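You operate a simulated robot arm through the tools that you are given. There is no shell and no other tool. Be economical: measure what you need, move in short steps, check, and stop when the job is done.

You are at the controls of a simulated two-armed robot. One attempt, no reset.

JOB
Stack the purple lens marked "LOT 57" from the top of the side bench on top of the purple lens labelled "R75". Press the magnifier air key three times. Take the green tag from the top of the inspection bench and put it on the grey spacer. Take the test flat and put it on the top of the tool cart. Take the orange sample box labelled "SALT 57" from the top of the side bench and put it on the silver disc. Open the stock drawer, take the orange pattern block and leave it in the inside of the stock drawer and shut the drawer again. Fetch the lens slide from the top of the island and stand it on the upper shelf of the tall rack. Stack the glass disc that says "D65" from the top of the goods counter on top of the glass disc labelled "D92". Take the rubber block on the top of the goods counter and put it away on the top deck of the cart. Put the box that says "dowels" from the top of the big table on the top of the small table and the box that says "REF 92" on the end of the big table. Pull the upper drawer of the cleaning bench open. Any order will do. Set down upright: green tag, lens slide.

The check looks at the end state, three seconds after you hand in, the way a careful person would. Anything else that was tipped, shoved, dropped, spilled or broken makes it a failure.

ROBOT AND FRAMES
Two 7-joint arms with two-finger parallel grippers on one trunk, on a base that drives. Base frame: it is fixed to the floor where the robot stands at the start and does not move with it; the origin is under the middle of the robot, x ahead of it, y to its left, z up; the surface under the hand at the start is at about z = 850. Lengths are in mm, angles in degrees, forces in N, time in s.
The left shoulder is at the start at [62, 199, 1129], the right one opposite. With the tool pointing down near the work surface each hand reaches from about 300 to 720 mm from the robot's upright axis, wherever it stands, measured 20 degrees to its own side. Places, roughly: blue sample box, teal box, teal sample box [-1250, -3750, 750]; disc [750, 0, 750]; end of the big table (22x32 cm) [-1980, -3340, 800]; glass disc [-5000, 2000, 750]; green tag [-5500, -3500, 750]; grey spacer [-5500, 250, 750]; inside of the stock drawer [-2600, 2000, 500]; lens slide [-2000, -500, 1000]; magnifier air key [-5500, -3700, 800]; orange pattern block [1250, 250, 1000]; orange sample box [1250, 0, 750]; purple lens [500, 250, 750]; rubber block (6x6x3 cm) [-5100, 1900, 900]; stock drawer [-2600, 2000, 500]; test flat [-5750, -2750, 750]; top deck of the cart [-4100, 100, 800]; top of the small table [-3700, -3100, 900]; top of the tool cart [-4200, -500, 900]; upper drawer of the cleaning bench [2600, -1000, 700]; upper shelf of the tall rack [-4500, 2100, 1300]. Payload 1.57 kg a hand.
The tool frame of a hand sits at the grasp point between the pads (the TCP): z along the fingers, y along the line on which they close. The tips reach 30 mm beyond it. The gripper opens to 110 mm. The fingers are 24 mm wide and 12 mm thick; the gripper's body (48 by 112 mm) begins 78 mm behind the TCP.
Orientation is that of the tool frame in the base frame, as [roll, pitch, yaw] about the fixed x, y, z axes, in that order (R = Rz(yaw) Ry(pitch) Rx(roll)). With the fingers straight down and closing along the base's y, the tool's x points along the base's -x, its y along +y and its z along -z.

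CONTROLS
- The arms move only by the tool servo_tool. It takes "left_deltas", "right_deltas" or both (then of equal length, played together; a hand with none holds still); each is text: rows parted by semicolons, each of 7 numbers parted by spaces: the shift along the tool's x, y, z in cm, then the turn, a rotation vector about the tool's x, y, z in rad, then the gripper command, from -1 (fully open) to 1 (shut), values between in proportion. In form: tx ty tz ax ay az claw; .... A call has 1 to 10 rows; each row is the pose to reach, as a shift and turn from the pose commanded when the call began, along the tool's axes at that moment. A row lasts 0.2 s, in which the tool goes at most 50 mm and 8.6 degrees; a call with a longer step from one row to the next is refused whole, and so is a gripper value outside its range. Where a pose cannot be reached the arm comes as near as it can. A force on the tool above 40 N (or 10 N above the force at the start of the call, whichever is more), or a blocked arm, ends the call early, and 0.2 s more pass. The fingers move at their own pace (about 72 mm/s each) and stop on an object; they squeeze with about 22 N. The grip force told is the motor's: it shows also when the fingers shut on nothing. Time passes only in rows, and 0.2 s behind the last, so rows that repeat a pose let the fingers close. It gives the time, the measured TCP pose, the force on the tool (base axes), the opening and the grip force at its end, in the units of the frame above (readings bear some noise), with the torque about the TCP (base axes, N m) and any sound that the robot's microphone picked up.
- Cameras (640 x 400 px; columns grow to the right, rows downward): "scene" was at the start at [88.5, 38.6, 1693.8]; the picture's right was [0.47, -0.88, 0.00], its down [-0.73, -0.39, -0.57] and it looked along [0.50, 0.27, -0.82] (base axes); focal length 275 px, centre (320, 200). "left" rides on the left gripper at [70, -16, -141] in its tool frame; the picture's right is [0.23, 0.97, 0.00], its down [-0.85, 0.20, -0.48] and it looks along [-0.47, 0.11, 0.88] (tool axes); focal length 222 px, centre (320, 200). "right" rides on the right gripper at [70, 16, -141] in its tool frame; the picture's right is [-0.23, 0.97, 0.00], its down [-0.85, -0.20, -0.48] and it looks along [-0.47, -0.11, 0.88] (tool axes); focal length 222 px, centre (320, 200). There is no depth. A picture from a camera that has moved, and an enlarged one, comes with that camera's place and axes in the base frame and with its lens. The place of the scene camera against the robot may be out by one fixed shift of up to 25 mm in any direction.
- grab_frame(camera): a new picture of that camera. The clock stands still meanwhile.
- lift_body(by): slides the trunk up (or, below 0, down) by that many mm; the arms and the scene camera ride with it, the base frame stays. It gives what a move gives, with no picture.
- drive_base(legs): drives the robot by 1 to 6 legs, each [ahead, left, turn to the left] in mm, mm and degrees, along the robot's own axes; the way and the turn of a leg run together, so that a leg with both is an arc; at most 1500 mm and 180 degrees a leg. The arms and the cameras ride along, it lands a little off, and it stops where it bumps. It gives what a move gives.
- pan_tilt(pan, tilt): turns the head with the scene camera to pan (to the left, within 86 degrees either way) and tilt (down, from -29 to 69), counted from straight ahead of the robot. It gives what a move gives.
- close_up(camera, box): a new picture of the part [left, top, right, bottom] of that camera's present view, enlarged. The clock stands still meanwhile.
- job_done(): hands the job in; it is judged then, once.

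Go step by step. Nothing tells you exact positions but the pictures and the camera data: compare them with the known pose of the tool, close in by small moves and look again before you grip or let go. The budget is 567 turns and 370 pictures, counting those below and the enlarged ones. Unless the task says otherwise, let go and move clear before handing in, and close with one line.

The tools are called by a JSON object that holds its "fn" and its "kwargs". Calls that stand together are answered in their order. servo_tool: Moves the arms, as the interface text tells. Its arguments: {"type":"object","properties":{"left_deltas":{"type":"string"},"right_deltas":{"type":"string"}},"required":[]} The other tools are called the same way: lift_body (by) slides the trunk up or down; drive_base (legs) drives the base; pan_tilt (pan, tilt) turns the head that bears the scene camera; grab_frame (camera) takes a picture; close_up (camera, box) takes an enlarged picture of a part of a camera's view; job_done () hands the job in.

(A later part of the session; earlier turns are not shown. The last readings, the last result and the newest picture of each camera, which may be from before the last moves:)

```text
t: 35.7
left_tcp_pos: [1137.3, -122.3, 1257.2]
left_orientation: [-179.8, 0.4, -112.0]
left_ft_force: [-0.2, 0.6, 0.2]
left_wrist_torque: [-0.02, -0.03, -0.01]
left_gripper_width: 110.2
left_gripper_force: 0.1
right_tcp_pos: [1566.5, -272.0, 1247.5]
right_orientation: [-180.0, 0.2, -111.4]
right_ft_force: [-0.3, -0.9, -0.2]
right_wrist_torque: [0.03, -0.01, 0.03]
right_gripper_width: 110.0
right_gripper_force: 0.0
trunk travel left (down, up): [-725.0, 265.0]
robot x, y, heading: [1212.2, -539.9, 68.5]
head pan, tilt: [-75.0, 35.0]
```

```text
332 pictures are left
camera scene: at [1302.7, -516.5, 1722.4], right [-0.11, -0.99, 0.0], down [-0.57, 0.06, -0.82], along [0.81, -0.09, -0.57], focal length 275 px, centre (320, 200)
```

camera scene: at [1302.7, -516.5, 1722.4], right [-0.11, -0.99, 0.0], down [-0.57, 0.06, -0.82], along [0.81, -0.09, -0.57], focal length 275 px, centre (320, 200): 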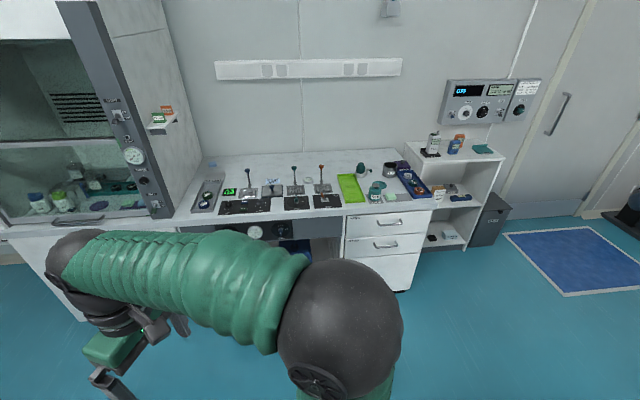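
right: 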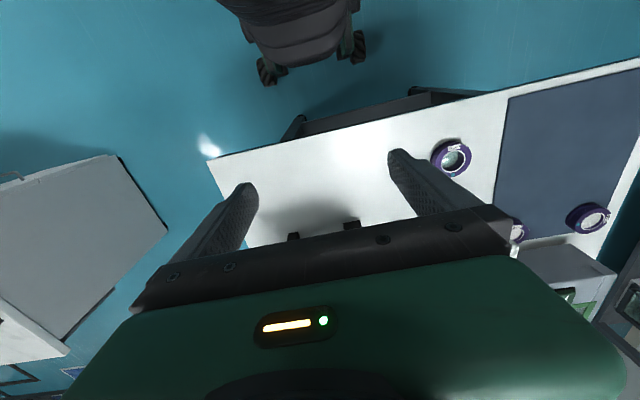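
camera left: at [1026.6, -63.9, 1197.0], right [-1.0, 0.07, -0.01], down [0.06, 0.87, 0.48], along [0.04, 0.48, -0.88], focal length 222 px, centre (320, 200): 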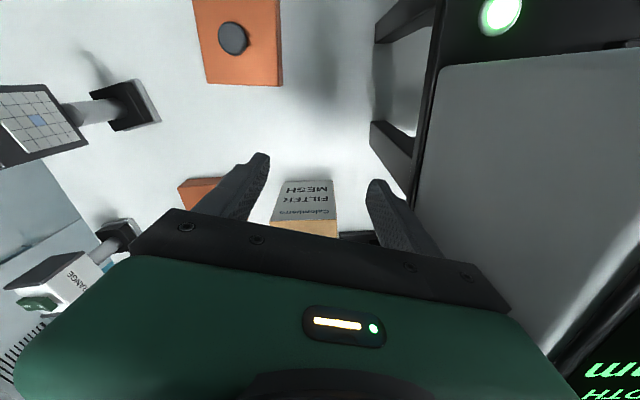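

The cleaning bench's upper drawer handle is at about [2415, -1017, 750]. I'll turn to face it and drive up with the right hand lined up.

{"fn": "drive_base", "kwargs": {"legs": [[0, 0, -68.5], [0, -310, 0], [500, 0, 0]]}}

{"fn": "pan_tilt", "kwargs": {"pan": -10, "tilt": 45}}

{"fn": "grab_frame", "kwargs": {"camera": "scene"}}

```text
t: 43.3
left_tcp_pos: [2067.6, -605.3, 1255.9]
left_orientation: [-179.5, 0.5, -178.8]
left_ft_force: [0.3, 0.2, -0.3]
left_wrist_torque: [0.01, 0.0, 0.02]
left_gripper_width: 109.9
left_gripper_force: 0.1
right_tcp_pos: [2097.2, -1059.2, 1248.8]
right_orientation: [-179.7, 0.3, -178.3]
right_ft_force: [-0.2, 0.0, -0.4]
right_wrist_torque: [-0.04, 0.01, 0.0]
right_gripper_width: 109.8
right_gripper_force: 0.1
trunk travel left (down, up): [-725.0, 265.0]
robot x, y, heading: [1713.3, -840.5, 1.6]
head pan, tilt: [-75.0, 35.0]
```

```text
t: 44.6
left_tcp_pos: [2070.3, -608.7, 1255.7]
left_orientation: [-179.8, 0.4, -178.9]
left_ft_force: [-0.1, 0.3, -0.2]
left_wrist_torque: [-0.02, -0.01, 0.02]
left_gripper_width: 110.1
left_gripper_force: 0.0
right_tcp_pos: [2099.9, -1064.2, 1248.1]
right_orientation: [180.0, 0.1, -178.5]
right_ft_force: [0.6, -1.0, -0.5]
right_wrist_torque: [0.01, 0.05, 0.0]
right_gripper_width: 109.9
right_gripper_force: 0.1
trunk travel left (down, up): [-725.0, 265.0]
robot x, y, heading: [1717.9, -842.4, 1.6]
head pan, tilt: [-10.0, 45.0]
```

```text
331 pictures are left
camera scene: at [1820.0, -850.4, 1707.5], right [-0.15, -0.99, 0.0], down [-0.7, 0.1, -0.71], along [0.7, -0.1, -0.71], focal length 275 px, centre (320, 200)
```

scene: 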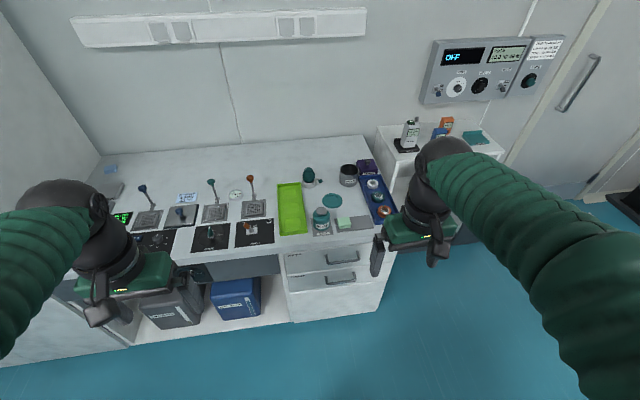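

The upper drawer's handle is at about pixel (342, 258). I'll zoom in on it.

{"fn": "close_up", "kwargs": {"camera": "scene", "box": [275, 225, 405, 310]}}

```text
4.71 times, centred on (340, 268) of scene
camera zoom: at [1820.0, -850.4, 1707.5], right [-0.15, -0.99, 0.0], down [-0.7, 0.1, -0.71], along [0.7, -0.1, -0.71], focal length 1295 px, centre (226, -118)
```

zoom: 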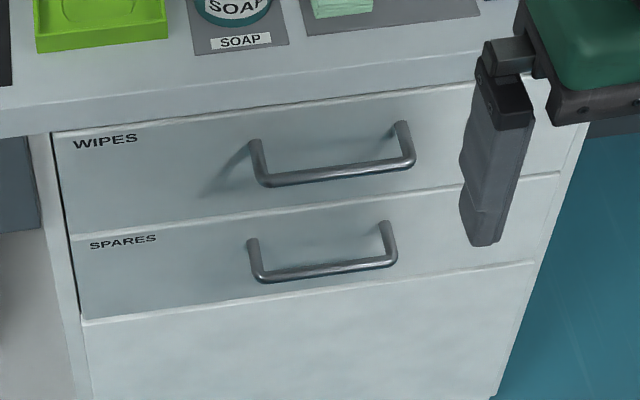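

I'll lower the trunk by 300 mm and turn the right tool so it will point forward with a vertical closing direction.

{"fn": "lift_body", "kwargs": {"by": -300}}

{"fn": "servo_tool", "kwargs": {"right_deltas": "1 0 -1 0 0 0.148 -1; 2 0 -2 0 0 0.296 -1; 3 0 -3 0 0 0.444 -1; 4 0 -4 0 0 0.592 -1; 4 0 -4 0 0 0.74 -1; 4 0 -4 0 0 0.888 -1; 4 0 -4 0 0 1.036 -1; 4 0 -4 0 0 1.184 -1; 4 0 -4 0 0 1.332 -1; 4 0 -4 0 0 1.48 -1"}}

```text
t: 47.6
left_tcp_pos: [2069.2, -608.8, 955.8]
left_orientation: [-179.8, 0.4, -179.0]
left_ft_force: [-0.4, -1.0, 0.1]
left_wrist_torque: [-0.01, 0.01, 0.01]
left_gripper_width: 110.0
left_gripper_force: 0.0
right_tcp_pos: [2099.3, -1062.2, 948.8]
right_orientation: [179.9, 0.2, -178.4]
right_ft_force: [0.0, 0.4, 0.4]
right_wrist_torque: [-0.01, 0.01, -0.02]
right_gripper_width: 110.0
right_gripper_force: 0.0
trunk travel left (down, up): [-425.0, 565.0]
robot x, y, heading: [1717.4, -840.3, 1.7]
head pan, tilt: [-10.0, 45.0]
```

```text
t: 49.8
left_tcp_pos: [2069.3, -609.4, 956.9]
left_orientation: [-179.7, 0.4, -178.9]
left_ft_force: [-0.3, -0.3, 0.9]
left_wrist_torque: [-0.02, 0.01, 0.02]
left_gripper_width: 110.2
left_gripper_force: 0.1
right_tcp_pos: [2060.0, -1063.8, 987.5]
right_orientation: [179.9, 0.0, 96.7]
right_ft_force: [-0.1, -0.4, -0.3]
right_wrist_torque: [-0.03, 0.06, -0.03]
right_gripper_width: 110.1
right_gripper_force: 0.1
trunk travel left (down, up): [-425.0, 565.0]
robot x, y, heading: [1714.0, -840.3, 1.5]
head pan, tilt: [-10.0, 45.0]
```

Yaw is done; now I tilt the tool up to point forward.

{"fn": "servo_tool", "kwargs": {"right_deltas": "0 0 0 -0.15 0 0 -1; 0 0 0 -0.3 0 0 -1; 0 0 0 -0.45 0 0 -1; 0 0 0 -0.6 0 0 -1; 0 0 0 -0.75 0 0 -1; 0 0 0 -0.9 0 0 -1; 0 0 0 -1.05 0 0 -1; 0 0 0 -1.2 0 0 -1; 0 0 0 -1.35 0 0 -1; 0 0 0 -1.5 0 0 -1"}}

{"fn": "grab_frame", "kwargs": {"camera": "right"}}

{"fn": "grab_frame", "kwargs": {"camera": "scene"}}

```text
t: 52.0
left_tcp_pos: [2069.4, -610.3, 957.7]
left_orientation: [-179.7, 0.4, -178.9]
left_ft_force: [-0.1, 0.7, -0.2]
left_wrist_torque: [-0.01, -0.01, -0.01]
left_gripper_width: 110.2
left_gripper_force: 0.0
right_tcp_pos: [2114.7, -1198.0, 1030.3]
right_orientation: [95.7, -3.4, 96.5]
right_ft_force: [-0.2, 0.8, -0.7]
right_wrist_torque: [-0.01, 0.01, -0.03]
right_gripper_width: 110.0
right_gripper_force: 0.0
right hand out of reach, approached as far as the arm can: row 1, 2, 3, 4, 5, 6, 7, 8, 9, 10
trunk travel left (down, up): [-425.0, 565.0]
robot x, y, heading: [1716.6, -840.3, 2.0]
head pan, tilt: [-10.0, 45.0]
```

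```text
329 pictures are left
camera right: at [1969.6, -1147.2, 1065.3], right [0.13, -0.27, 0.95], down [-0.4, -0.9, -0.2], along [0.91, -0.35, -0.22], focal length 222 px, centre (320, 200)
```

right: 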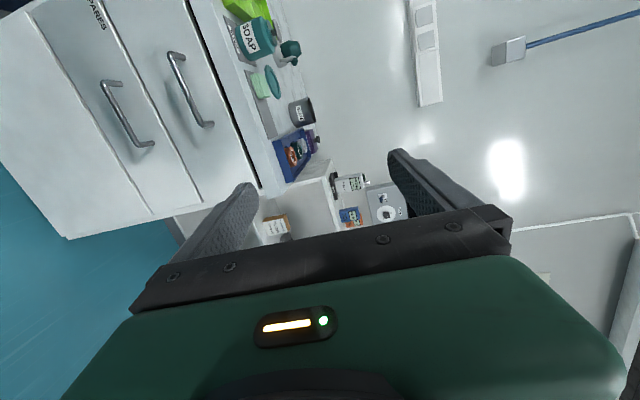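

```text
328 pictures are left
camera scene: at [1819.1, -850.0, 1407.9], right [-0.15, -0.99, 0.0], down [-0.7, 0.1, -0.71], along [0.7, -0.1, -0.71], focal length 275 px, centre (320, 200)
```

scene: 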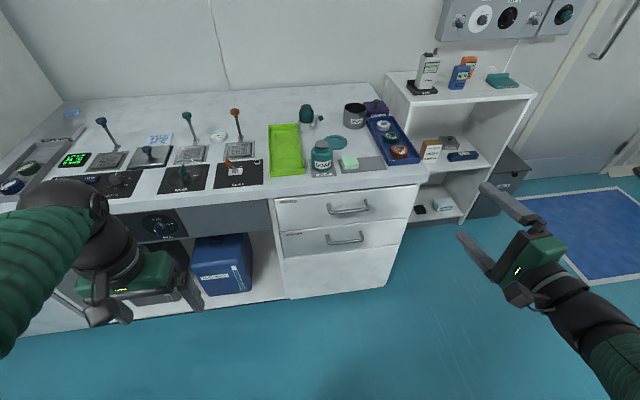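

The tool now points forward. I'll move it forward and down toward the handle height (handle estimated near [2395, -1045, 785]).

{"fn": "servo_tool", "kwargs": {"right_deltas": "0 -2 3 0 0 0 -1; 0 -4 6 0 0 0 -1; 0 -7 9 -0.03 0 0 -1; 0 -10 12 -0.06 0 0 -1; 0 -13 15 -0.08 0 0 -1; 0 -16 17 -0.08 0 0 -1; 0 -18 18 -0.08 0 0 -1"}}

{"fn": "grab_frame", "kwargs": {"camera": "right"}}

```text
t: 53.6
left_tcp_pos: [2070.1, -609.4, 955.4]
left_orientation: [-179.8, 0.3, -178.9]
left_ft_force: [-0.4, -0.5, 0.9]
left_wrist_torque: [0.02, 0.01, 0.01]
left_gripper_width: 110.2
left_gripper_force: 0.0
right_tcp_pos: [2281.5, -1164.0, 860.2]
right_orientation: [89.3, 0.0, 96.8]
right_ft_force: [0.0, 0.0, 0.2]
right_wrist_torque: [-0.01, -0.02, 0.01]
right_gripper_width: 110.0
right_gripper_force: 0.0
right hand out of reach, approached as far as the arm can: row 1
trunk travel left (down, up): [-425.0, 565.0]
robot x, y, heading: [1713.9, -844.2, 1.8]
head pan, tilt: [-10.0, 45.0]
```

```text
327 pictures are left
camera right: at [2133.1, -1113.0, 874.8], right [0.01, -0.23, 0.97], down [-0.37, -0.91, -0.21], along [0.93, -0.36, -0.1], focal length 222 px, centre (320, 200)
```

right: 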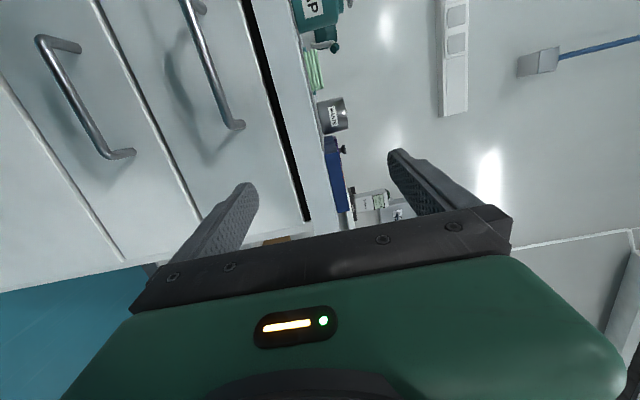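

Orientation is now right. I'll move left/down to line up with the upper handle, opening reduced to about 70 mm.

{"fn": "servo_tool", "kwargs": {"right_deltas": "2.5 -2.2 0.5 0 -0.04 0 -0.3; 5 -4.4 1 0 -0.08 0 -0.3; 7.5 -6.6 1.5 0 -0.12 0 -0.3; 10 -8.6 2 0 -0.12 0 -0.3; 10.7 -9.5 3 0 -0.12 0 -0.3"}}

{"fn": "grab_frame", "kwargs": {"camera": "right"}}

{"fn": "close_up", "kwargs": {"camera": "scene", "box": [270, 180, 450, 300]}}

```text
t: 54.8
left_tcp_pos: [2070.9, -609.8, 956.3]
left_orientation: [-179.8, 0.3, -178.9]
left_ft_force: [0.4, -0.2, -0.3]
left_wrist_torque: [-0.03, 0.01, 0.03]
left_gripper_width: 110.0
left_gripper_force: 0.1
right_tcp_pos: [2298.3, -1053.3, 765.8]
right_orientation: [89.3, -0.1, 89.9]
right_ft_force: [0.1, 0.3, 0.1]
right_wrist_torque: [-0.01, 0.01, 0.03]
right_gripper_width: 71.3
right_gripper_force: 0.1
trunk travel left (down, up): [-425.0, 565.0]
robot x, y, heading: [1715.4, -842.0, 1.7]
head pan, tilt: [-10.0, 45.0]
```

```text
326 pictures are left
camera right: at [2157.2, -985.1, 781.1], right [-0.01, -0.23, 0.97], down [-0.48, -0.85, -0.21], along [0.88, -0.47, -0.1], focal length 222 px, centre (320, 200)
```

right: 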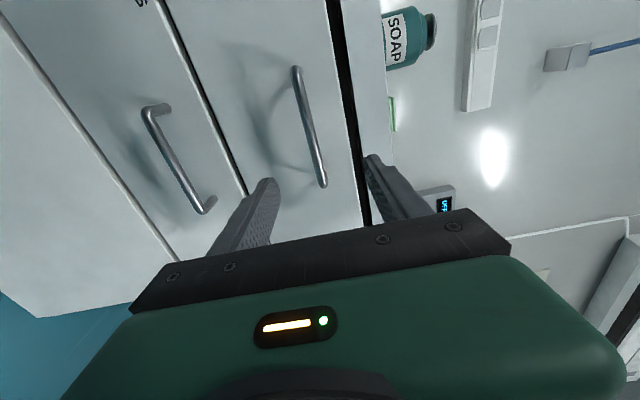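

```text
3.33 times, centred on (360, 240) of scene
camera zoom: at [1820.8, -849.8, 1407.5], right [-0.15, -0.99, 0.0], down [-0.7, 0.1, -0.71], along [0.7, -0.1, -0.71], focal length 918 px, centre (187, 67)
```

zoom: 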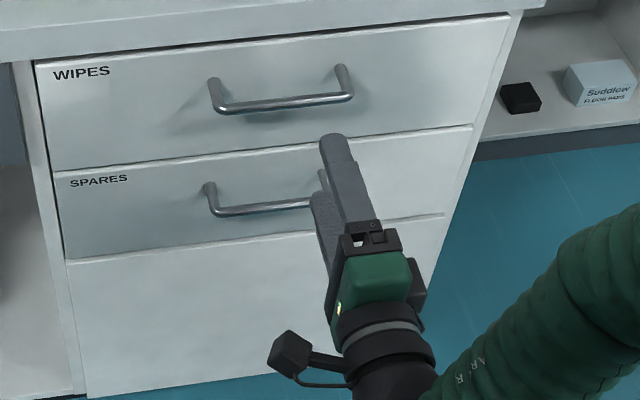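

The upper bar is at about [2427, -1039, 761], just 5 mm below the hand's axis. I'll drive 100 mm forward.

{"fn": "drive_base", "kwargs": {"legs": [[95, 0, 0]]}}

{"fn": "grab_frame", "kwargs": {"camera": "right"}}

```text
t: 56.0
left_tcp_pos: [2164.8, -605.0, 956.0]
left_orientation: [-179.7, 0.3, -178.6]
left_ft_force: [1.1, 0.2, -0.3]
left_wrist_torque: [0.0, 0.05, 0.0]
left_gripper_width: 110.0
left_gripper_force: 0.1
right_tcp_pos: [2395.1, -1048.7, 765.2]
right_orientation: [89.4, -0.1, 90.1]
right_ft_force: [-0.8, 0.5, 0.2]
right_wrist_torque: [0.0, -0.04, -0.02]
right_gripper_width: 71.4
right_gripper_force: 0.2
trunk travel left (down, up): [-425.0, 565.0]
robot x, y, heading: [1807.6, -834.9, 1.7]
head pan, tilt: [-10.0, 45.0]
```

```text
324 pictures are left
camera right: at [2253.5, -981.4, 780.5], right [-0.01, -0.23, 0.97], down [-0.47, -0.86, -0.21], along [0.88, -0.46, -0.1], focal length 222 px, centre (320, 200)
```

right: 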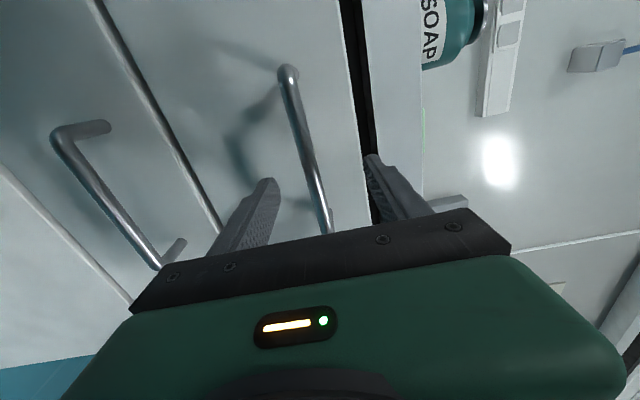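

I'll advance 30 mm and down 4 mm, then check before closing.

{"fn": "servo_tool", "kwargs": {"right_deltas": "0 -0.4 1 0 0 0 -0.3; 0 -0.4 2 0 0 0 -0.3; 0 -0.4 3 0 0 0 -0.3"}}

{"fn": "grab_frame", "kwargs": {"camera": "right"}}

{"fn": "close_up", "kwargs": {"camera": "scene", "box": [270, 180, 450, 300]}}

```text
t: 56.8
left_tcp_pos: [2163.2, -605.2, 955.6]
left_orientation: [-179.9, 0.5, -178.7]
left_ft_force: [-0.4, 0.2, 0.6]
left_wrist_torque: [0.0, 0.01, -0.03]
left_gripper_width: 109.9
left_gripper_force: 0.1
right_tcp_pos: [2423.2, -1050.9, 763.6]
right_orientation: [89.3, -0.1, 90.2]
right_ft_force: [-1.3, -0.3, -0.5]
right_wrist_torque: [-0.02, 0.06, 0.01]
right_gripper_width: 70.9
right_gripper_force: 0.0
trunk travel left (down, up): [-425.0, 565.0]
robot x, y, heading: [1811.0, -838.1, 1.7]
head pan, tilt: [-10.0, 45.0]
```

```text
323 pictures are left
camera right: at [2281.7, -982.3, 779.0], right [-0.01, -0.23, 0.97], down [-0.47, -0.86, -0.21], along [0.88, -0.46, -0.1], focal length 222 px, centre (320, 200)
```

right: 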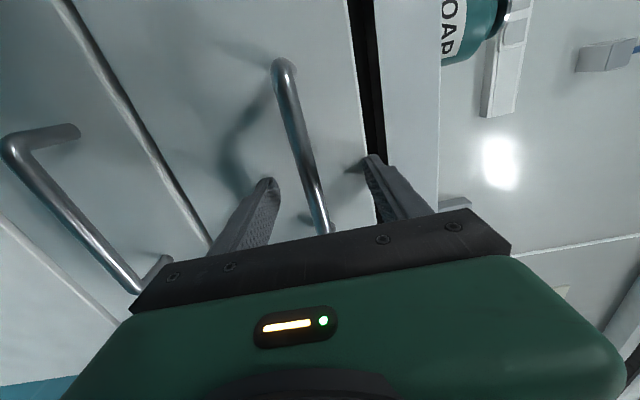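

```text
3.33 times, centred on (360, 240) of scene
camera zoom: at [1915.6, -847.0, 1407.5], right [-0.14, -0.99, 0.0], down [-0.7, 0.1, -0.71], along [0.7, -0.1, -0.71], focal length 918 px, centre (187, 67)
```

zoom: 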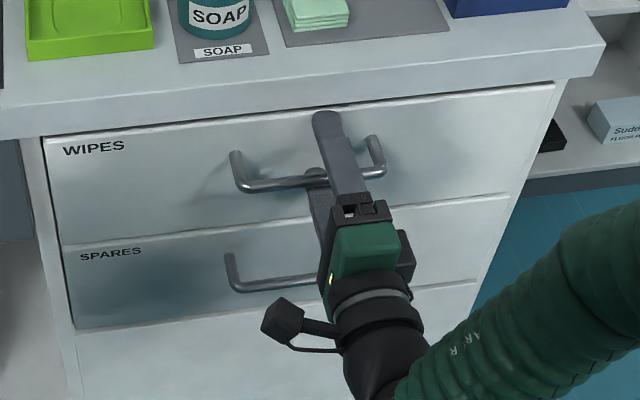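

The fingers straddle the bar. I'll close and grip it.

{"fn": "servo_tool", "kwargs": {"right_deltas": "0 0 0 0 0 0 0.3; 0 0 0 0 0 0 0.9; 0 0 0 0 0 0 1; 0 0 0 0 0 0 1; 0 0 0 0 0 0 1"}}

```text
t: 58.0
left_tcp_pos: [2164.1, -606.5, 955.7]
left_orientation: [-179.8, 0.3, -178.6]
left_ft_force: [0.4, -0.2, 0.1]
left_wrist_torque: [-0.03, 0.0, -0.02]
left_gripper_width: 109.9
left_gripper_force: 0.0
right_tcp_pos: [2424.5, -1050.7, 763.0]
right_orientation: [89.6, -0.1, 90.1]
right_ft_force: [-6.2, 4.2, -19.1]
right_wrist_torque: [-0.19, -0.18, -0.32]
right_gripper_width: 11.7
right_gripper_force: 29.0
trunk travel left (down, up): [-425.0, 565.0]
robot x, y, heading: [1811.1, -839.0, 1.8]
head pan, tilt: [-10.0, 45.0]
```

The bar is gripped (12 mm). I'll relieve the vertical load and pull the drawer out by driving back.

{"fn": "servo_tool", "kwargs": {"right_deltas": "0 -0.3 0 0 0 0 1; 0 -0.3 -2 0 0 0 1; 0 -0.3 -5 0 0 0 1"}}

{"fn": "drive_base", "kwargs": {"legs": [[-150, 0, 0]]}}

{"fn": "grab_frame", "kwargs": {"camera": "scene"}}

```text
t: 58.8
left_tcp_pos: [2162.1, -605.1, 956.7]
left_orientation: [-179.7, 0.4, -178.7]
left_ft_force: [-0.2, -0.2, -0.6]
left_wrist_torque: [0.01, 0.01, -0.01]
left_gripper_width: 110.1
left_gripper_force: 0.1
right_tcp_pos: [2371.3, -1050.3, 761.6]
right_orientation: [88.8, -0.1, 90.1]
right_ft_force: [-1.7, 3.2, 7.7]
right_wrist_torque: [-0.07, 0.25, 0.7]
right_gripper_width: 11.6
right_gripper_force: 29.8
trunk travel left (down, up): [-425.0, 565.0]
robot x, y, heading: [1809.6, -835.0, 1.4]
head pan, tilt: [-10.0, 45.0]
```

```text
t: 60.1
left_tcp_pos: [2016.4, -605.7, 956.0]
left_orientation: [-179.5, 0.5, -178.8]
left_ft_force: [-0.5, 0.5, 0.0]
left_wrist_torque: [-0.01, 0.01, -0.02]
left_gripper_width: 110.1
left_gripper_force: 0.0
right_tcp_pos: [2225.8, -1050.2, 761.1]
right_orientation: [89.1, 0.0, 90.4]
right_ft_force: [-0.2, 27.3, 13.7]
right_wrist_torque: [-0.05, 0.12, -0.38]
right_gripper_width: 11.9
right_gripper_force: 29.5
trunk travel left (down, up): [-425.0, 565.0]
robot x, y, heading: [1662.8, -844.2, 1.5]
head pan, tilt: [-10.0, 45.0]
```

```text
321 pictures are left
camera scene: at [1765.2, -841.9, 1408.0], right [-0.14, -0.99, 0.01], down [-0.7, 0.1, -0.71], along [0.7, -0.11, -0.71], focal length 275 px, centre (320, 200)
```

scene: 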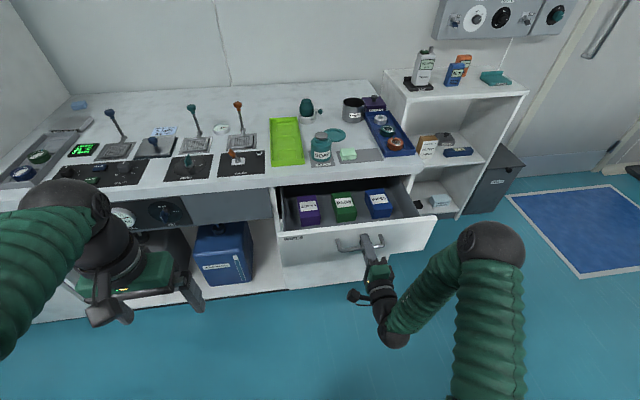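

The drawer is out ~200 mm. I'll relieve the side load and pull a little further.

{"fn": "servo_tool", "kwargs": {"right_deltas": "0.4 0.1 0 0 0 0 1; 0.5 0.1 -2 0 0 0 1; 0.5 0.1 -4 0 0 0 1; 0.5 0.1 -6 0 0 0 1; 0.5 0.1 -8 0 0 0 1"}}

{"fn": "grab_frame", "kwargs": {"camera": "scene"}}

```text
t: 61.3
left_tcp_pos: [2014.2, -610.5, 959.0]
left_orientation: [-179.8, 0.6, -178.8]
left_ft_force: [0.3, 0.3, 1.2]
left_wrist_torque: [0.02, -0.02, 0.01]
left_gripper_width: 109.9
left_gripper_force: 0.0
right_tcp_pos: [2142.7, -1049.9, 761.0]
right_orientation: [88.6, -0.3, 90.3]
right_ft_force: [-0.6, -2.7, 33.2]
right_wrist_torque: [-0.38, 0.4, -0.85]
right_gripper_width: 11.9
right_gripper_force: 28.8
trunk travel left (down, up): [-425.0, 565.0]
robot x, y, heading: [1663.7, -841.0, 2.1]
head pan, tilt: [-10.0, 45.0]
```

```text
320 pictures are left
camera scene: at [1763.0, -849.4, 1408.5], right [-0.15, -0.99, 0.0], down [-0.7, 0.1, -0.71], along [0.7, -0.1, -0.71], focal length 275 px, centre (320, 200)
```

scene: 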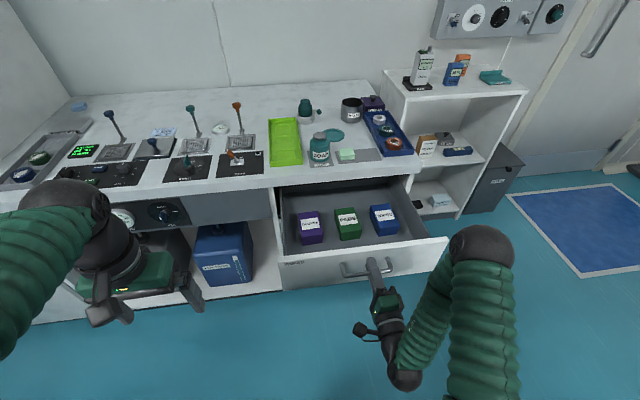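

Open about 280 mm. I'll release and retreat straight back.

{"fn": "servo_tool", "kwargs": {"right_deltas": "0 0.1 0 0 0 0 0.3; 0 0.1 0 0 0 0 -0.3; 0 0.1 0 0 0 0 -0.3; 0 0.1 -2 0 0 0 -0.3; 0 0.1 -4 0 0 0 -0.3; 0 0.1 -6 0 0 0 -0.3"}}

{"fn": "grab_frame", "kwargs": {"camera": "scene"}}

```text
t: 62.7
left_tcp_pos: [2016.3, -611.8, 957.3]
left_orientation: [-180.0, 0.4, -178.8]
left_ft_force: [-0.1, -0.1, 0.1]
left_wrist_torque: [-0.01, -0.01, -0.01]
left_gripper_width: 110.1
left_gripper_force: 0.0
right_tcp_pos: [2109.5, -1055.3, 729.8]
right_orientation: [88.9, -0.3, 90.2]
right_ft_force: [0.5, -0.3, 3.4]
right_wrist_torque: [0.0, -0.01, -0.03]
right_gripper_width: 73.7
right_gripper_force: 1.6
right hand out of reach, approached as far as the arm can: row 4, 5, 6
trunk travel left (down, up): [-425.0, 565.0]
robot x, y, heading: [1663.2, -844.9, 1.8]
head pan, tilt: [-10.0, 45.0]
```

```text
319 pictures are left
camera scene: at [1768.0, -851.6, 1407.7], right [-0.14, -0.99, 0.0], down [-0.7, 0.1, -0.71], along [0.7, -0.1, -0.71], focal length 275 px, centre (320, 200)
```

scene: 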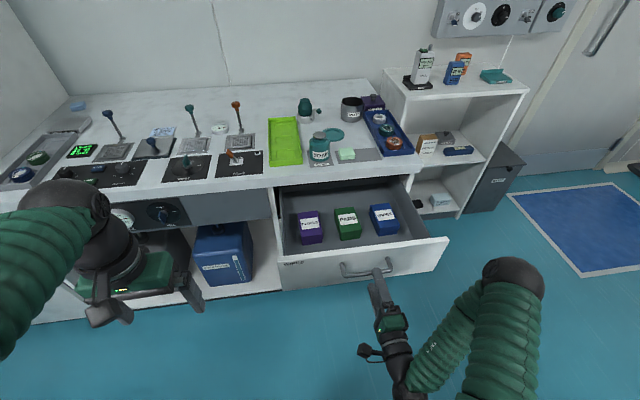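

Now I'll back the base away.

{"fn": "drive_base", "kwargs": {"legs": [[-200, 0, 0]]}}

{"fn": "grab_frame", "kwargs": {"camera": "scene"}}

```text
t: 64.3
left_tcp_pos: [1824.5, -619.1, 957.4]
left_orientation: [179.9, 0.4, -178.9]
left_ft_force: [0.1, 0.5, 0.3]
left_wrist_torque: [0.0, -0.01, 0.0]
left_gripper_width: 110.0
left_gripper_force: 0.1
right_tcp_pos: [1918.0, -1061.6, 729.3]
right_orientation: [89.2, -0.4, 90.3]
right_ft_force: [0.2, 0.5, -0.2]
right_wrist_torque: [-0.02, 0.02, -0.01]
right_gripper_width: 71.6
right_gripper_force: 0.0
trunk travel left (down, up): [-425.0, 565.0]
robot x, y, heading: [1471.4, -847.4, 1.5]
head pan, tilt: [-10.0, 45.0]
```

```text
318 pictures are left
camera scene: at [1576.0, -857.5, 1407.6], right [-0.15, -0.99, 0.0], down [-0.7, 0.1, -0.71], along [0.7, -0.1, -0.71], focal length 275 px, centre (320, 200)
```

scene: 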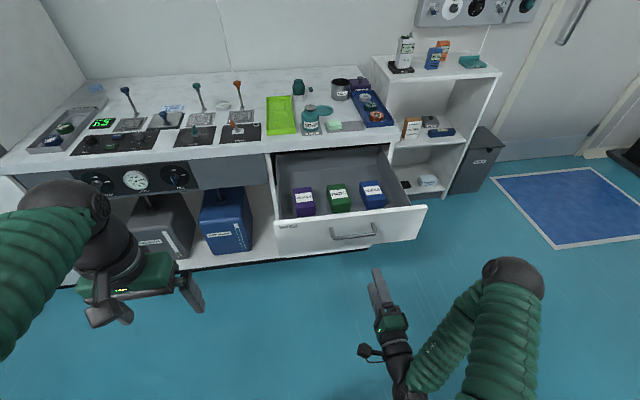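

The cleaning-bench drawer stays open. Now I'll raise the trunk and restore the right hand to pointing down.

{"fn": "lift_body", "kwargs": {"by": 300}}

{"fn": "servo_tool", "kwargs": {"right_deltas": "0 1 -1 0.15 0 0 -1; 0 2 -2 0.3 0 0 -1; 0 3 -3 0.45 0 0 -1; 0 4 -4 0.6 0 0 -1; 0 5 -5 0.75 0 0 -1; 0 6 -6 0.9 0 0 -1; 0 7 -7 1.05 0 0 -1; 0 8 -7 1.2 0 0 -1; 0 9 -7 1.35 0 0 -1; 0 10 -7 1.5 0 0 -1"}}

{"fn": "servo_tool", "kwargs": {"right_deltas": "0 0 0 0 0 -0.15 -1; 0 0 0 0 0 -0.3 -1; 0 0 0 0 0 -0.45 -1; 0 0 0 0 0 -0.6 -1; 0 0 0 0 0 -0.75 -1; 0 0 0 0 0 -0.9 -1; 0 0 0 0 0 -1.05 -1; 0 0 0 0 0 -1.2 -1; 0 0 0 0 0 -1.35 -1; 0 0 0 0 0 -1.5 -1"}}

```text
t: 67.3
left_tcp_pos: [1824.9, -618.2, 1256.8]
left_orientation: [-179.9, 0.4, -178.9]
left_ft_force: [0.2, -0.7, 0.2]
left_wrist_torque: [0.01, 0.03, -0.03]
left_gripper_width: 110.5
left_gripper_force: 0.1
right_tcp_pos: [1917.8, -1061.4, 1029.4]
right_orientation: [89.2, -0.4, 90.2]
right_ft_force: [0.5, 0.2, -0.2]
right_wrist_torque: [0.02, 0.0, -0.01]
right_gripper_width: 71.5
right_gripper_force: 0.2
trunk travel left (down, up): [-725.0, 265.0]
robot x, y, heading: [1470.4, -850.7, 1.4]
head pan, tilt: [-10.0, 45.0]
```

```text
t: 69.5
left_tcp_pos: [1826.7, -614.0, 1255.0]
left_orientation: [-179.7, 0.4, -179.0]
left_ft_force: [0.5, 0.9, 0.7]
left_wrist_torque: [-0.06, -0.01, 0.02]
left_gripper_width: 109.8
left_gripper_force: 0.1
right_tcp_pos: [1848.6, -1054.8, 1128.1]
right_orientation: [175.2, -0.2, 90.2]
right_ft_force: [0.2, 0.3, -0.3]
right_wrist_torque: [-0.05, 0.01, -0.02]
right_gripper_width: 110.1
right_gripper_force: 0.2
right hand out of reach, approached as far as the arm can: row 1, 2, 3, 4, 5, 6, 7, 8
trunk travel left (down, up): [-725.0, 265.0]
robot x, y, heading: [1473.0, -851.1, 1.6]
head pan, tilt: [-10.0, 45.0]
```

```text
t: 71.7
left_tcp_pos: [1825.2, -617.7, 1257.2]
left_orientation: [-179.8, 0.4, -178.9]
left_ft_force: [-0.5, -0.2, -0.6]
left_wrist_torque: [0.0, 0.0, 0.02]
left_gripper_width: 109.9
left_gripper_force: 0.1
right_tcp_pos: [1846.7, -1062.7, 1127.9]
right_orientation: [179.2, 4.9, 176.4]
right_ft_force: [-0.1, -0.8, -0.2]
right_wrist_torque: [0.0, 0.02, 0.02]
right_gripper_width: 110.1
right_gripper_force: 0.1
trunk travel left (down, up): [-725.0, 265.0]
robot x, y, heading: [1470.6, -846.2, 1.7]
head pan, tilt: [-10.0, 45.0]
```

Next I'll square up the right hand and drive to the bench's right side, facing it, for the SALT 57 pick with the left hand.

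{"fn": "servo_tool", "kwargs": {"right_deltas": "0 0 -5 0 -0.085 -0.09 -1; 0 0 -10 0 -0.085 -0.09 -1"}}

{"fn": "drive_base", "kwargs": {"legs": [[0, 0, 88.3], [300, 0, 0], [0, 206, 0]]}}

{"fn": "pan_tilt", "kwargs": {"pan": 10, "tilt": 55}}

{"fn": "grab_frame", "kwargs": {"camera": "scene"}}

{"fn": "grab_frame", "kwargs": {"camera": "left"}}

```text
t: 72.3
left_tcp_pos: [1822.9, -617.3, 1258.3]
left_orientation: [-179.9, 0.5, -178.9]
left_ft_force: [0.0, 0.4, 0.0]
left_wrist_torque: [0.05, -0.01, 0.03]
left_gripper_width: 110.2
left_gripper_force: 0.0
right_tcp_pos: [1837.3, -1062.8, 1228.7]
right_orientation: [-180.0, 10.0, -178.5]
right_ft_force: [-0.7, 0.1, 0.4]
right_wrist_torque: [-0.01, 0.01, 0.0]
right_gripper_width: 110.0
right_gripper_force: 0.0
trunk travel left (down, up): [-725.0, 265.0]
robot x, y, heading: [1470.9, -847.1, 1.5]
head pan, tilt: [-10.0, 45.0]
```

```text
t: 79.4
left_tcp_pos: [1029.7, -199.4, 1258.0]
left_orientation: [179.8, 0.5, -88.5]
left_ft_force: [0.9, 0.6, -0.5]
left_wrist_torque: [0.0, 0.01, -0.01]
left_gripper_width: 110.0
left_gripper_force: 0.0
right_tcp_pos: [1473.9, -182.2, 1229.7]
right_orientation: [179.7, 9.9, -88.3]
right_ft_force: [-0.3, 0.4, 0.3]
right_wrist_torque: [0.04, 0.02, 0.0]
right_gripper_width: 110.0
right_gripper_force: 0.0
trunk travel left (down, up): [-725.0, 265.0]
robot x, y, heading: [1254.5, -546.0, 92.2]
head pan, tilt: [-10.0, 45.0]
```

```text
t: 80.2
left_tcp_pos: [1027.3, -198.2, 1258.0]
left_orientation: [180.0, 0.4, -88.6]
left_ft_force: [-0.2, 0.5, -0.4]
left_wrist_torque: [-0.01, -0.01, 0.0]
left_gripper_width: 110.0
left_gripper_force: 0.1
right_tcp_pos: [1471.3, -181.1, 1229.9]
right_orientation: [179.9, 9.9, -88.3]
right_ft_force: [0.3, 0.3, 1.0]
right_wrist_torque: [-0.02, 0.0, 0.01]
right_gripper_width: 110.0
right_gripper_force: 0.1
trunk travel left (down, up): [-725.0, 265.0]
robot x, y, heading: [1255.8, -548.7, 92.0]
head pan, tilt: [10.0, 55.0]
```

```text
317 pictures are left
camera scene: at [1235.8, -445.1, 1694.2], right [0.98, 0.21, 0.0], down [0.17, -0.8, -0.57], along [-0.12, 0.56, -0.82], focal length 275 px, centre (320, 200)
```

scene: 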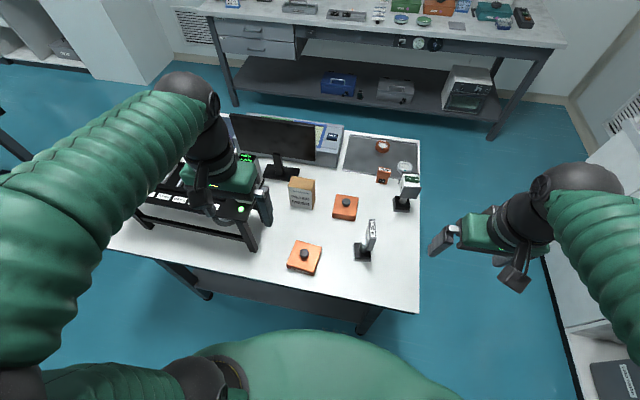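

```text
316 pictures are left
camera left: at [1044.9, -268.9, 1398.0], right [-0.97, -0.25, 0.0], down [-0.22, 0.85, 0.48], along [-0.12, 0.47, -0.87], focal length 222 px, centre (320, 200)
```

left: 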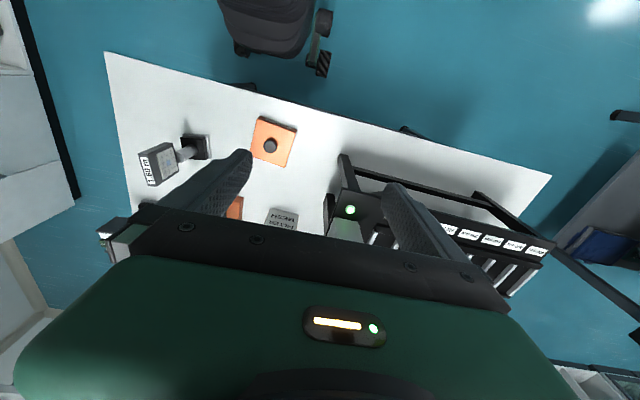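

SALT 57 is at about [1120, -104], turned about -6°. I'll bring the left hand above it with matching yaw.

{"fn": "servo_tool", "kwargs": {"left_deltas": "-1.2 -1.5 4 0 0 0.02 -1; -2.4 -3 8 0 0 0.04 -1; -3.6 -4.6 12 0 0 0.06 -1; -4.9 -6.2 16 0 0 0.085 -1; -6.2 -7.8 20 0 0 0.105 -1; -7.5 -9.5 23 0 0 0.127 -1", "right_deltas": "0 0 0 0 0.08 0 -1; 0 0 0 0 0.17 0 -1; 0 0 0 0 0.17 0 -1; 0 0 0 0 0.17 0 -1; 0 0 0 0 0.17 0 -1; 0 0 0 0 0.17 0 -1"}}

{"fn": "grab_frame", "kwargs": {"camera": "left"}}

```text
t: 81.6
left_tcp_pos: [1115.9, -120.5, 1025.2]
left_orientation: [179.9, 0.3, -95.8]
left_ft_force: [0.5, 0.0, 1.1]
left_wrist_torque: [0.02, 0.0, 0.0]
left_gripper_width: 110.1
left_gripper_force: 0.1
right_tcp_pos: [1469.1, -179.8, 1228.4]
right_orientation: [-180.0, 0.1, -88.4]
right_ft_force: [-0.3, -0.3, -0.3]
right_wrist_torque: [-0.01, 0.0, 0.01]
right_gripper_width: 110.0
right_gripper_force: 0.1
trunk travel left (down, up): [-725.0, 265.0]
robot x, y, heading: [1260.6, -547.6, 92.1]
head pan, tilt: [10.0, 55.0]
```

```text
315 pictures are left
camera left: at [1125.0, -192.5, 1167.4], right [-0.99, -0.13, 0.0], down [-0.11, 0.87, 0.48], along [-0.06, 0.48, -0.87], focal length 222 px, centre (320, 200)
```

left: 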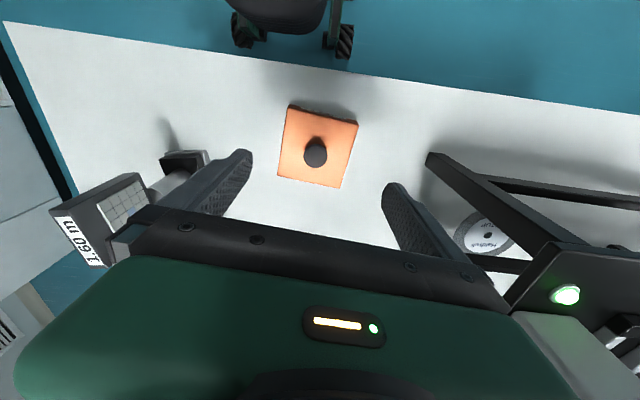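

The tool yaw matches the box and the silver disc is visible under the rack near [800, 15]. I'll tilt the hand 35° forward for a later placement under the rack.

{"fn": "servo_tool", "kwargs": {"left_deltas": "0.1 -0.1 1 0 -0.15 0 -1; 0.25 -0.3 2 0 -0.3 0 -1; 0.25 -0.4 3 0 -0.45 0 -1; 0.25 -0.4 4 0 -0.6 0 -1; 0.25 -0.4 4 0 -0.61 0 -1"}}

{"fn": "grab_frame", "kwargs": {"camera": "left"}}

{"fn": "grab_frame", "kwargs": {"camera": "scene"}}

```text
t: 82.8
left_tcp_pos: [1121.2, -118.4, 987.2]
left_orientation: [-180.0, 35.4, -95.9]
left_ft_force: [0.2, -0.2, -0.6]
left_wrist_torque: [0.0, -0.01, -0.02]
left_gripper_width: 110.0
left_gripper_force: 0.1
left hand out of reach, approached as far as the arm can: row 5
right_tcp_pos: [1469.8, -181.0, 1228.5]
right_orientation: [179.9, 0.1, -88.4]
right_ft_force: [0.3, -0.5, 0.2]
right_wrist_torque: [0.0, 0.04, 0.02]
right_gripper_width: 109.8
right_gripper_force: 0.0
trunk travel left (down, up): [-725.0, 265.0]
robot x, y, heading: [1262.1, -551.6, 91.9]
head pan, tilt: [10.0, 55.0]
```

```text
314 pictures are left
camera left: at [1124.2, -258.8, 1061.6], right [-0.99, -0.09, -0.13], down [-0.16, 0.44, 0.89], along [-0.02, 0.89, -0.45], focal length 222 px, centre (320, 200)
```

left: 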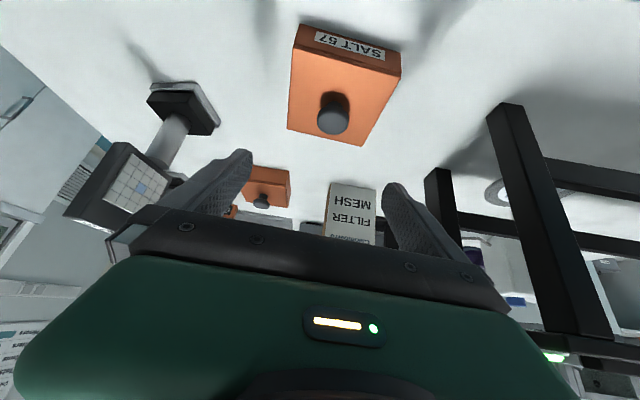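

```text
313 pictures are left
camera scene: at [1233.5, -444.0, 1694.1], right [0.98, 0.21, 0.0], down [0.17, -0.8, -0.57], along [-0.12, 0.56, -0.82], focal length 275 px, centre (320, 200)
```

scene: 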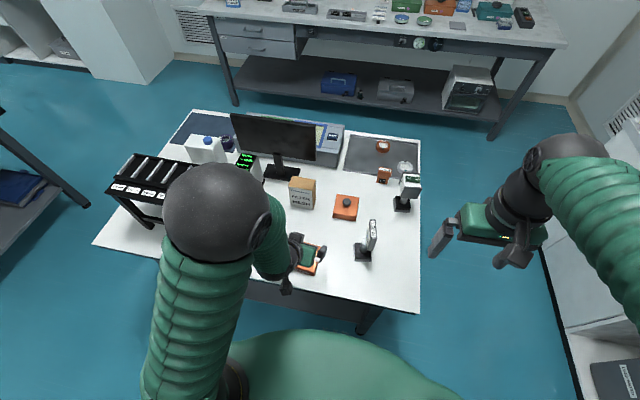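

The arm is near its limit here, so I'll back the base 60 mm and compensate while descending.

{"fn": "drive_base", "kwargs": {"legs": [[-60, 0, 0]]}}

```text
t: 83.8
left_tcp_pos: [1123.0, -172.3, 982.8]
left_orientation: [-179.9, 34.9, -95.7]
left_ft_force: [-0.1, 0.2, -0.2]
left_wrist_torque: [-0.06, 0.02, -0.01]
left_gripper_width: 109.7
left_gripper_force: 0.0
right_tcp_pos: [1470.8, -232.5, 1226.0]
right_orientation: [180.0, -0.3, -88.2]
right_ft_force: [0.3, 1.3, -1.0]
right_wrist_torque: [-0.05, -0.01, -0.02]
right_gripper_width: 110.0
right_gripper_force: 0.2
trunk travel left (down, up): [-725.0, 265.0]
robot x, y, heading: [1258.1, -608.0, 91.9]
head pan, tilt: [10.0, 55.0]
```

{"fn": "servo_tool", "kwargs": {"left_deltas": "-0.3 0.4 3.8 0 0 0 -1; -0.53 0.75 7.7 0 0 0 -1"}}

{"fn": "grab_frame", "kwargs": {"camera": "left"}}

```text
t: 84.4
left_tcp_pos: [1122.1, -126.6, 921.7]
left_orientation: [180.0, 35.2, -95.8]
left_ft_force: [-0.1, 0.3, 0.6]
left_wrist_torque: [-0.04, -0.02, -0.02]
left_gripper_width: 110.1
left_gripper_force: 0.0
right_tcp_pos: [1470.8, -236.2, 1226.1]
right_orientation: [179.9, -0.2, -88.2]
right_ft_force: [0.2, 0.8, -0.3]
right_wrist_torque: [-0.03, -0.02, 0.02]
right_gripper_width: 109.9
right_gripper_force: 0.0
trunk travel left (down, up): [-725.0, 265.0]
robot x, y, heading: [1255.2, -605.5, 91.9]
head pan, tilt: [10.0, 55.0]
```

```text
312 pictures are left
camera left: at [1125.7, -266.2, 997.9], right [-0.99, -0.09, -0.13], down [-0.16, 0.44, 0.88], along [-0.02, 0.89, -0.45], focal length 222 px, centre (320, 200)
```

left: 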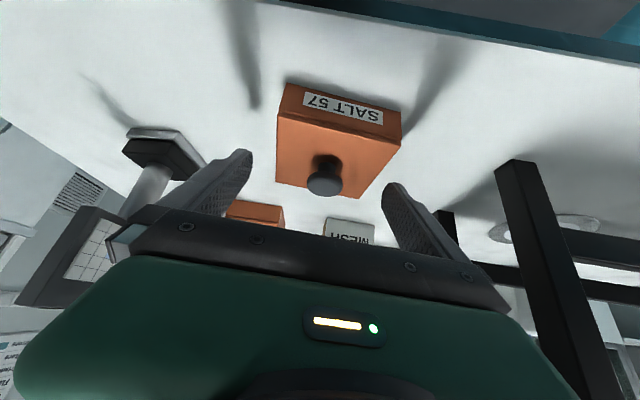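

The box is about 30 mm tall and centred. I'll lower to about z=890 and close.

{"fn": "servo_tool", "kwargs": {"left_deltas": "0.6 0.1 1.4 0 0 0 -1; 1.33 0.2 2.85 0 0 0 -1; 1.33 0.2 2.85 0 0 0 -0.4; 1.33 0.2 2.85 0 0 0 0.3; 1.33 0.2 2.85 0 0 0 0.3; 1.33 0.2 2.85 0 0 0 0.3"}}

{"fn": "grab_frame", "kwargs": {"camera": "left"}}

```text
t: 85.8
left_tcp_pos: [1119.7, -124.9, 896.7]
left_orientation: [-179.9, 35.4, -95.6]
left_ft_force: [-0.1, -0.1, -1.1]
left_wrist_torque: [-0.07, -0.02, -0.02]
left_gripper_width: 89.7
left_gripper_force: 22.4
right_tcp_pos: [1473.0, -241.9, 1229.4]
right_orientation: [180.0, 0.2, -88.2]
right_ft_force: [0.0, 0.0, -0.2]
right_wrist_torque: [0.04, -0.01, 0.0]
right_gripper_width: 110.2
right_gripper_force: 0.1
trunk travel left (down, up): [-725.0, 265.0]
robot x, y, heading: [1257.9, -608.7, 91.9]
head pan, tilt: [10.0, 55.0]
```

```text
311 pictures are left
camera left: at [1122.0, -265.5, 970.5], right [-0.99, -0.09, -0.13], down [-0.16, 0.44, 0.89], along [-0.02, 0.89, -0.45], focal length 222 px, centre (320, 200)
```

left: 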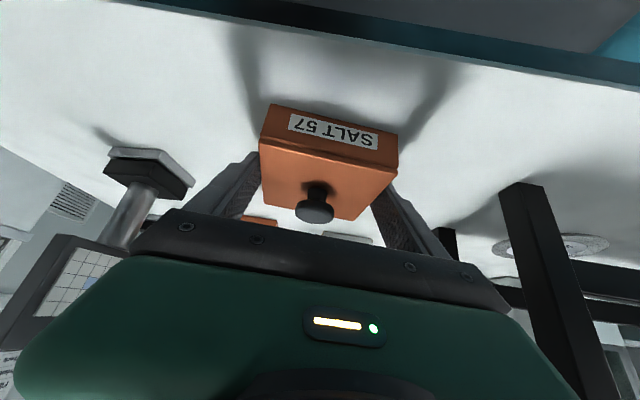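

Gripped (90 mm). I'll lift straight up about 220 mm.

{"fn": "servo_tool", "kwargs": {"left_deltas": "-1.2 0 -1.6 0 0 0 0.5; -3.4 0 -4.9 0 0 0 0.5; -6 0 -8.5 0 0 0 0.5; -8.5 0 -12 0 0 0 0.5; -11 0 -15.5 0 0 0 0.5; -12.7 0 -18 0 0 0 0.5"}}

{"fn": "grab_frame", "kwargs": {"camera": "scene"}}

```text
t: 87.2
left_tcp_pos: [1118.5, -130.3, 1118.1]
left_orientation: [-179.9, 35.4, -95.7]
left_ft_force: [-0.9, -0.2, -3.9]
left_wrist_torque: [-0.05, 0.01, 0.0]
left_gripper_width: 90.0
left_gripper_force: 22.0
right_tcp_pos: [1471.9, -243.9, 1230.1]
right_orientation: [-180.0, 0.2, -88.2]
right_ft_force: [0.4, 0.6, 0.5]
right_wrist_torque: [0.01, 0.04, -0.01]
right_gripper_width: 110.0
right_gripper_force: 0.0
trunk travel left (down, up): [-725.0, 265.0]
robot x, y, heading: [1258.7, -611.8, 91.7]
head pan, tilt: [10.0, 55.0]
```

```text
310 pictures are left
camera scene: at [1235.0, -505.9, 1694.1], right [0.98, 0.21, 0.0], down [0.17, -0.8, -0.57], along [-0.12, 0.56, -0.82], focal length 275 px, centre (320, 200)
```

scene: 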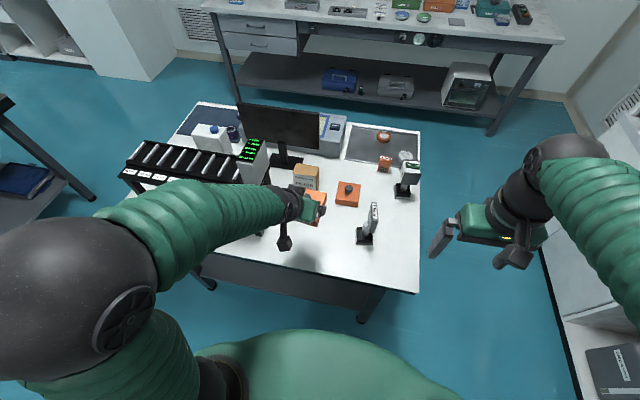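

Next I'll raise the trunk for clearance over the stands and drive around the far end of the bench to its other side.

{"fn": "lift_body", "kwargs": {"by": 150}}

{"fn": "drive_base", "kwargs": {"legs": [[0, -700, 0], [1500, 0, 0]]}}

{"fn": "pan_tilt", "kwargs": {"pan": 40, "tilt": 35}}

{"fn": "grab_frame", "kwargs": {"camera": "scene"}}

```text
t: 89.0
left_tcp_pos: [1118.8, -129.4, 1266.9]
left_orientation: [-180.0, 35.4, -95.7]
left_ft_force: [0.6, 0.5, -3.3]
left_wrist_torque: [-0.05, 0.03, 0.0]
left_gripper_width: 89.8
left_gripper_force: 22.3
right_tcp_pos: [1470.9, -241.4, 1379.7]
right_orientation: [-180.0, 0.1, -88.2]
right_ft_force: [0.3, 0.0, 0.6]
right_wrist_torque: [0.0, -0.02, 0.03]
right_gripper_width: 110.1
right_gripper_force: 0.1
trunk travel left (down, up): [-875.0, 115.0]
robot x, y, heading: [1261.8, -609.2, 92.2]
head pan, tilt: [10.0, 55.0]
```

```text
t: 99.8
left_tcp_pos: [1764.0, 1378.4, 1265.5]
left_orientation: [-180.0, 35.4, -94.9]
left_ft_force: [-0.1, 0.3, -3.5]
left_wrist_torque: [-0.07, 0.0, -0.01]
left_gripper_width: 89.6
left_gripper_force: 22.1
right_tcp_pos: [2115.4, 1270.0, 1378.1]
right_orientation: [-180.0, 0.2, -87.5]
right_ft_force: [0.5, -0.2, 0.3]
right_wrist_torque: [-0.01, -0.01, 0.02]
right_gripper_width: 109.7
right_gripper_force: 0.0
trunk travel left (down, up): [-875.0, 115.0]
robot x, y, heading: [1909.0, 896.8, 92.8]
head pan, tilt: [10.0, 55.0]
```

```text
t: 100.8
left_tcp_pos: [1762.6, 1379.4, 1267.2]
left_orientation: [-179.8, 35.4, -95.0]
left_ft_force: [-0.3, -0.7, -4.7]
left_wrist_torque: [-0.06, 0.03, -0.01]
left_gripper_width: 89.7
left_gripper_force: 22.3
right_tcp_pos: [2116.7, 1270.1, 1378.0]
right_orientation: [-179.9, 0.1, -87.5]
right_ft_force: [-0.6, 0.3, -0.2]
right_wrist_torque: [0.01, 0.01, 0.01]
right_gripper_width: 109.7
right_gripper_force: 0.0
trunk travel left (down, up): [-875.0, 115.0]
robot x, y, heading: [1910.2, 901.8, 92.7]
head pan, tilt: [40.0, 35.0]
```

```text
309 pictures are left
camera scene: at [1839.5, 1001.2, 1872.2], right [0.74, 0.68, 0.0], down [0.39, -0.42, -0.82], along [-0.55, 0.6, -0.58], focal length 275 px, centre (320, 200)
```

scene: 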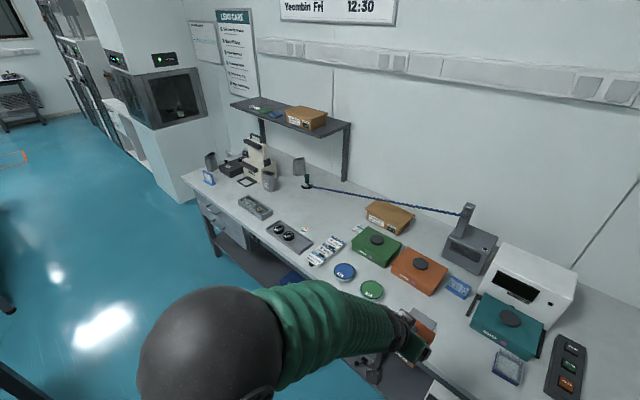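

Clear aisle. I'll strafe to about x=620 and turn around to face the side bench.

{"fn": "drive_base", "kwargs": {"legs": [[0, 1280, 0], [0, 0, 178]]}}

{"fn": "pan_tilt", "kwargs": {"pan": 10, "tilt": 50}}

{"fn": "grab_frame", "kwargs": {"camera": "scene"}}

```text
t: 114.9
left_tcp_pos: [763.9, 379.2, 1267.0]
left_orientation: [-179.9, 35.4, 88.2]
left_ft_force: [0.3, 0.5, -3.5]
left_wrist_torque: [0.08, 0.02, 0.01]
left_gripper_width: 89.7
left_gripper_force: 22.5
right_tcp_pos: [405.5, 467.4, 1377.8]
right_orientation: [-179.9, 0.1, 95.6]
right_ft_force: [-0.2, -0.4, 0.1]
right_wrist_torque: [0.01, 0.01, -0.03]
right_gripper_width: 110.0
right_gripper_force: 0.0
trunk travel left (down, up): [-875.0, 115.0]
robot x, y, heading: [594.5, 849.8, -84.4]
head pan, tilt: [40.0, 35.0]
```

```text
t: 115.8
left_tcp_pos: [764.9, 378.6, 1266.0]
left_orientation: [-179.9, 35.4, 88.2]
left_ft_force: [0.3, -1.0, -3.9]
left_wrist_torque: [0.07, -0.01, 0.03]
left_gripper_width: 89.6
left_gripper_force: 22.4
right_tcp_pos: [405.1, 469.8, 1379.5]
right_orientation: [180.0, 0.2, 95.6]
right_ft_force: [0.4, -0.2, 0.1]
right_wrist_torque: [0.0, 0.03, 0.0]
right_gripper_width: 110.0
right_gripper_force: 0.0
trunk travel left (down, up): [-875.0, 115.0]
robot x, y, heading: [594.0, 849.5, -84.2]
head pan, tilt: [10.0, 50.0]
```

```text
308 pictures are left
camera scene: at [608.8, 743.9, 1850.6], right [-0.96, -0.27, 0.0], down [-0.21, 0.74, -0.64], along [0.18, -0.62, -0.77], focal length 275 px, centre (320, 200)
```

scene: 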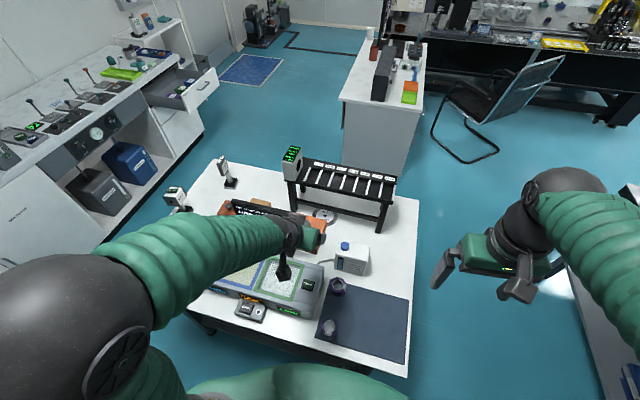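

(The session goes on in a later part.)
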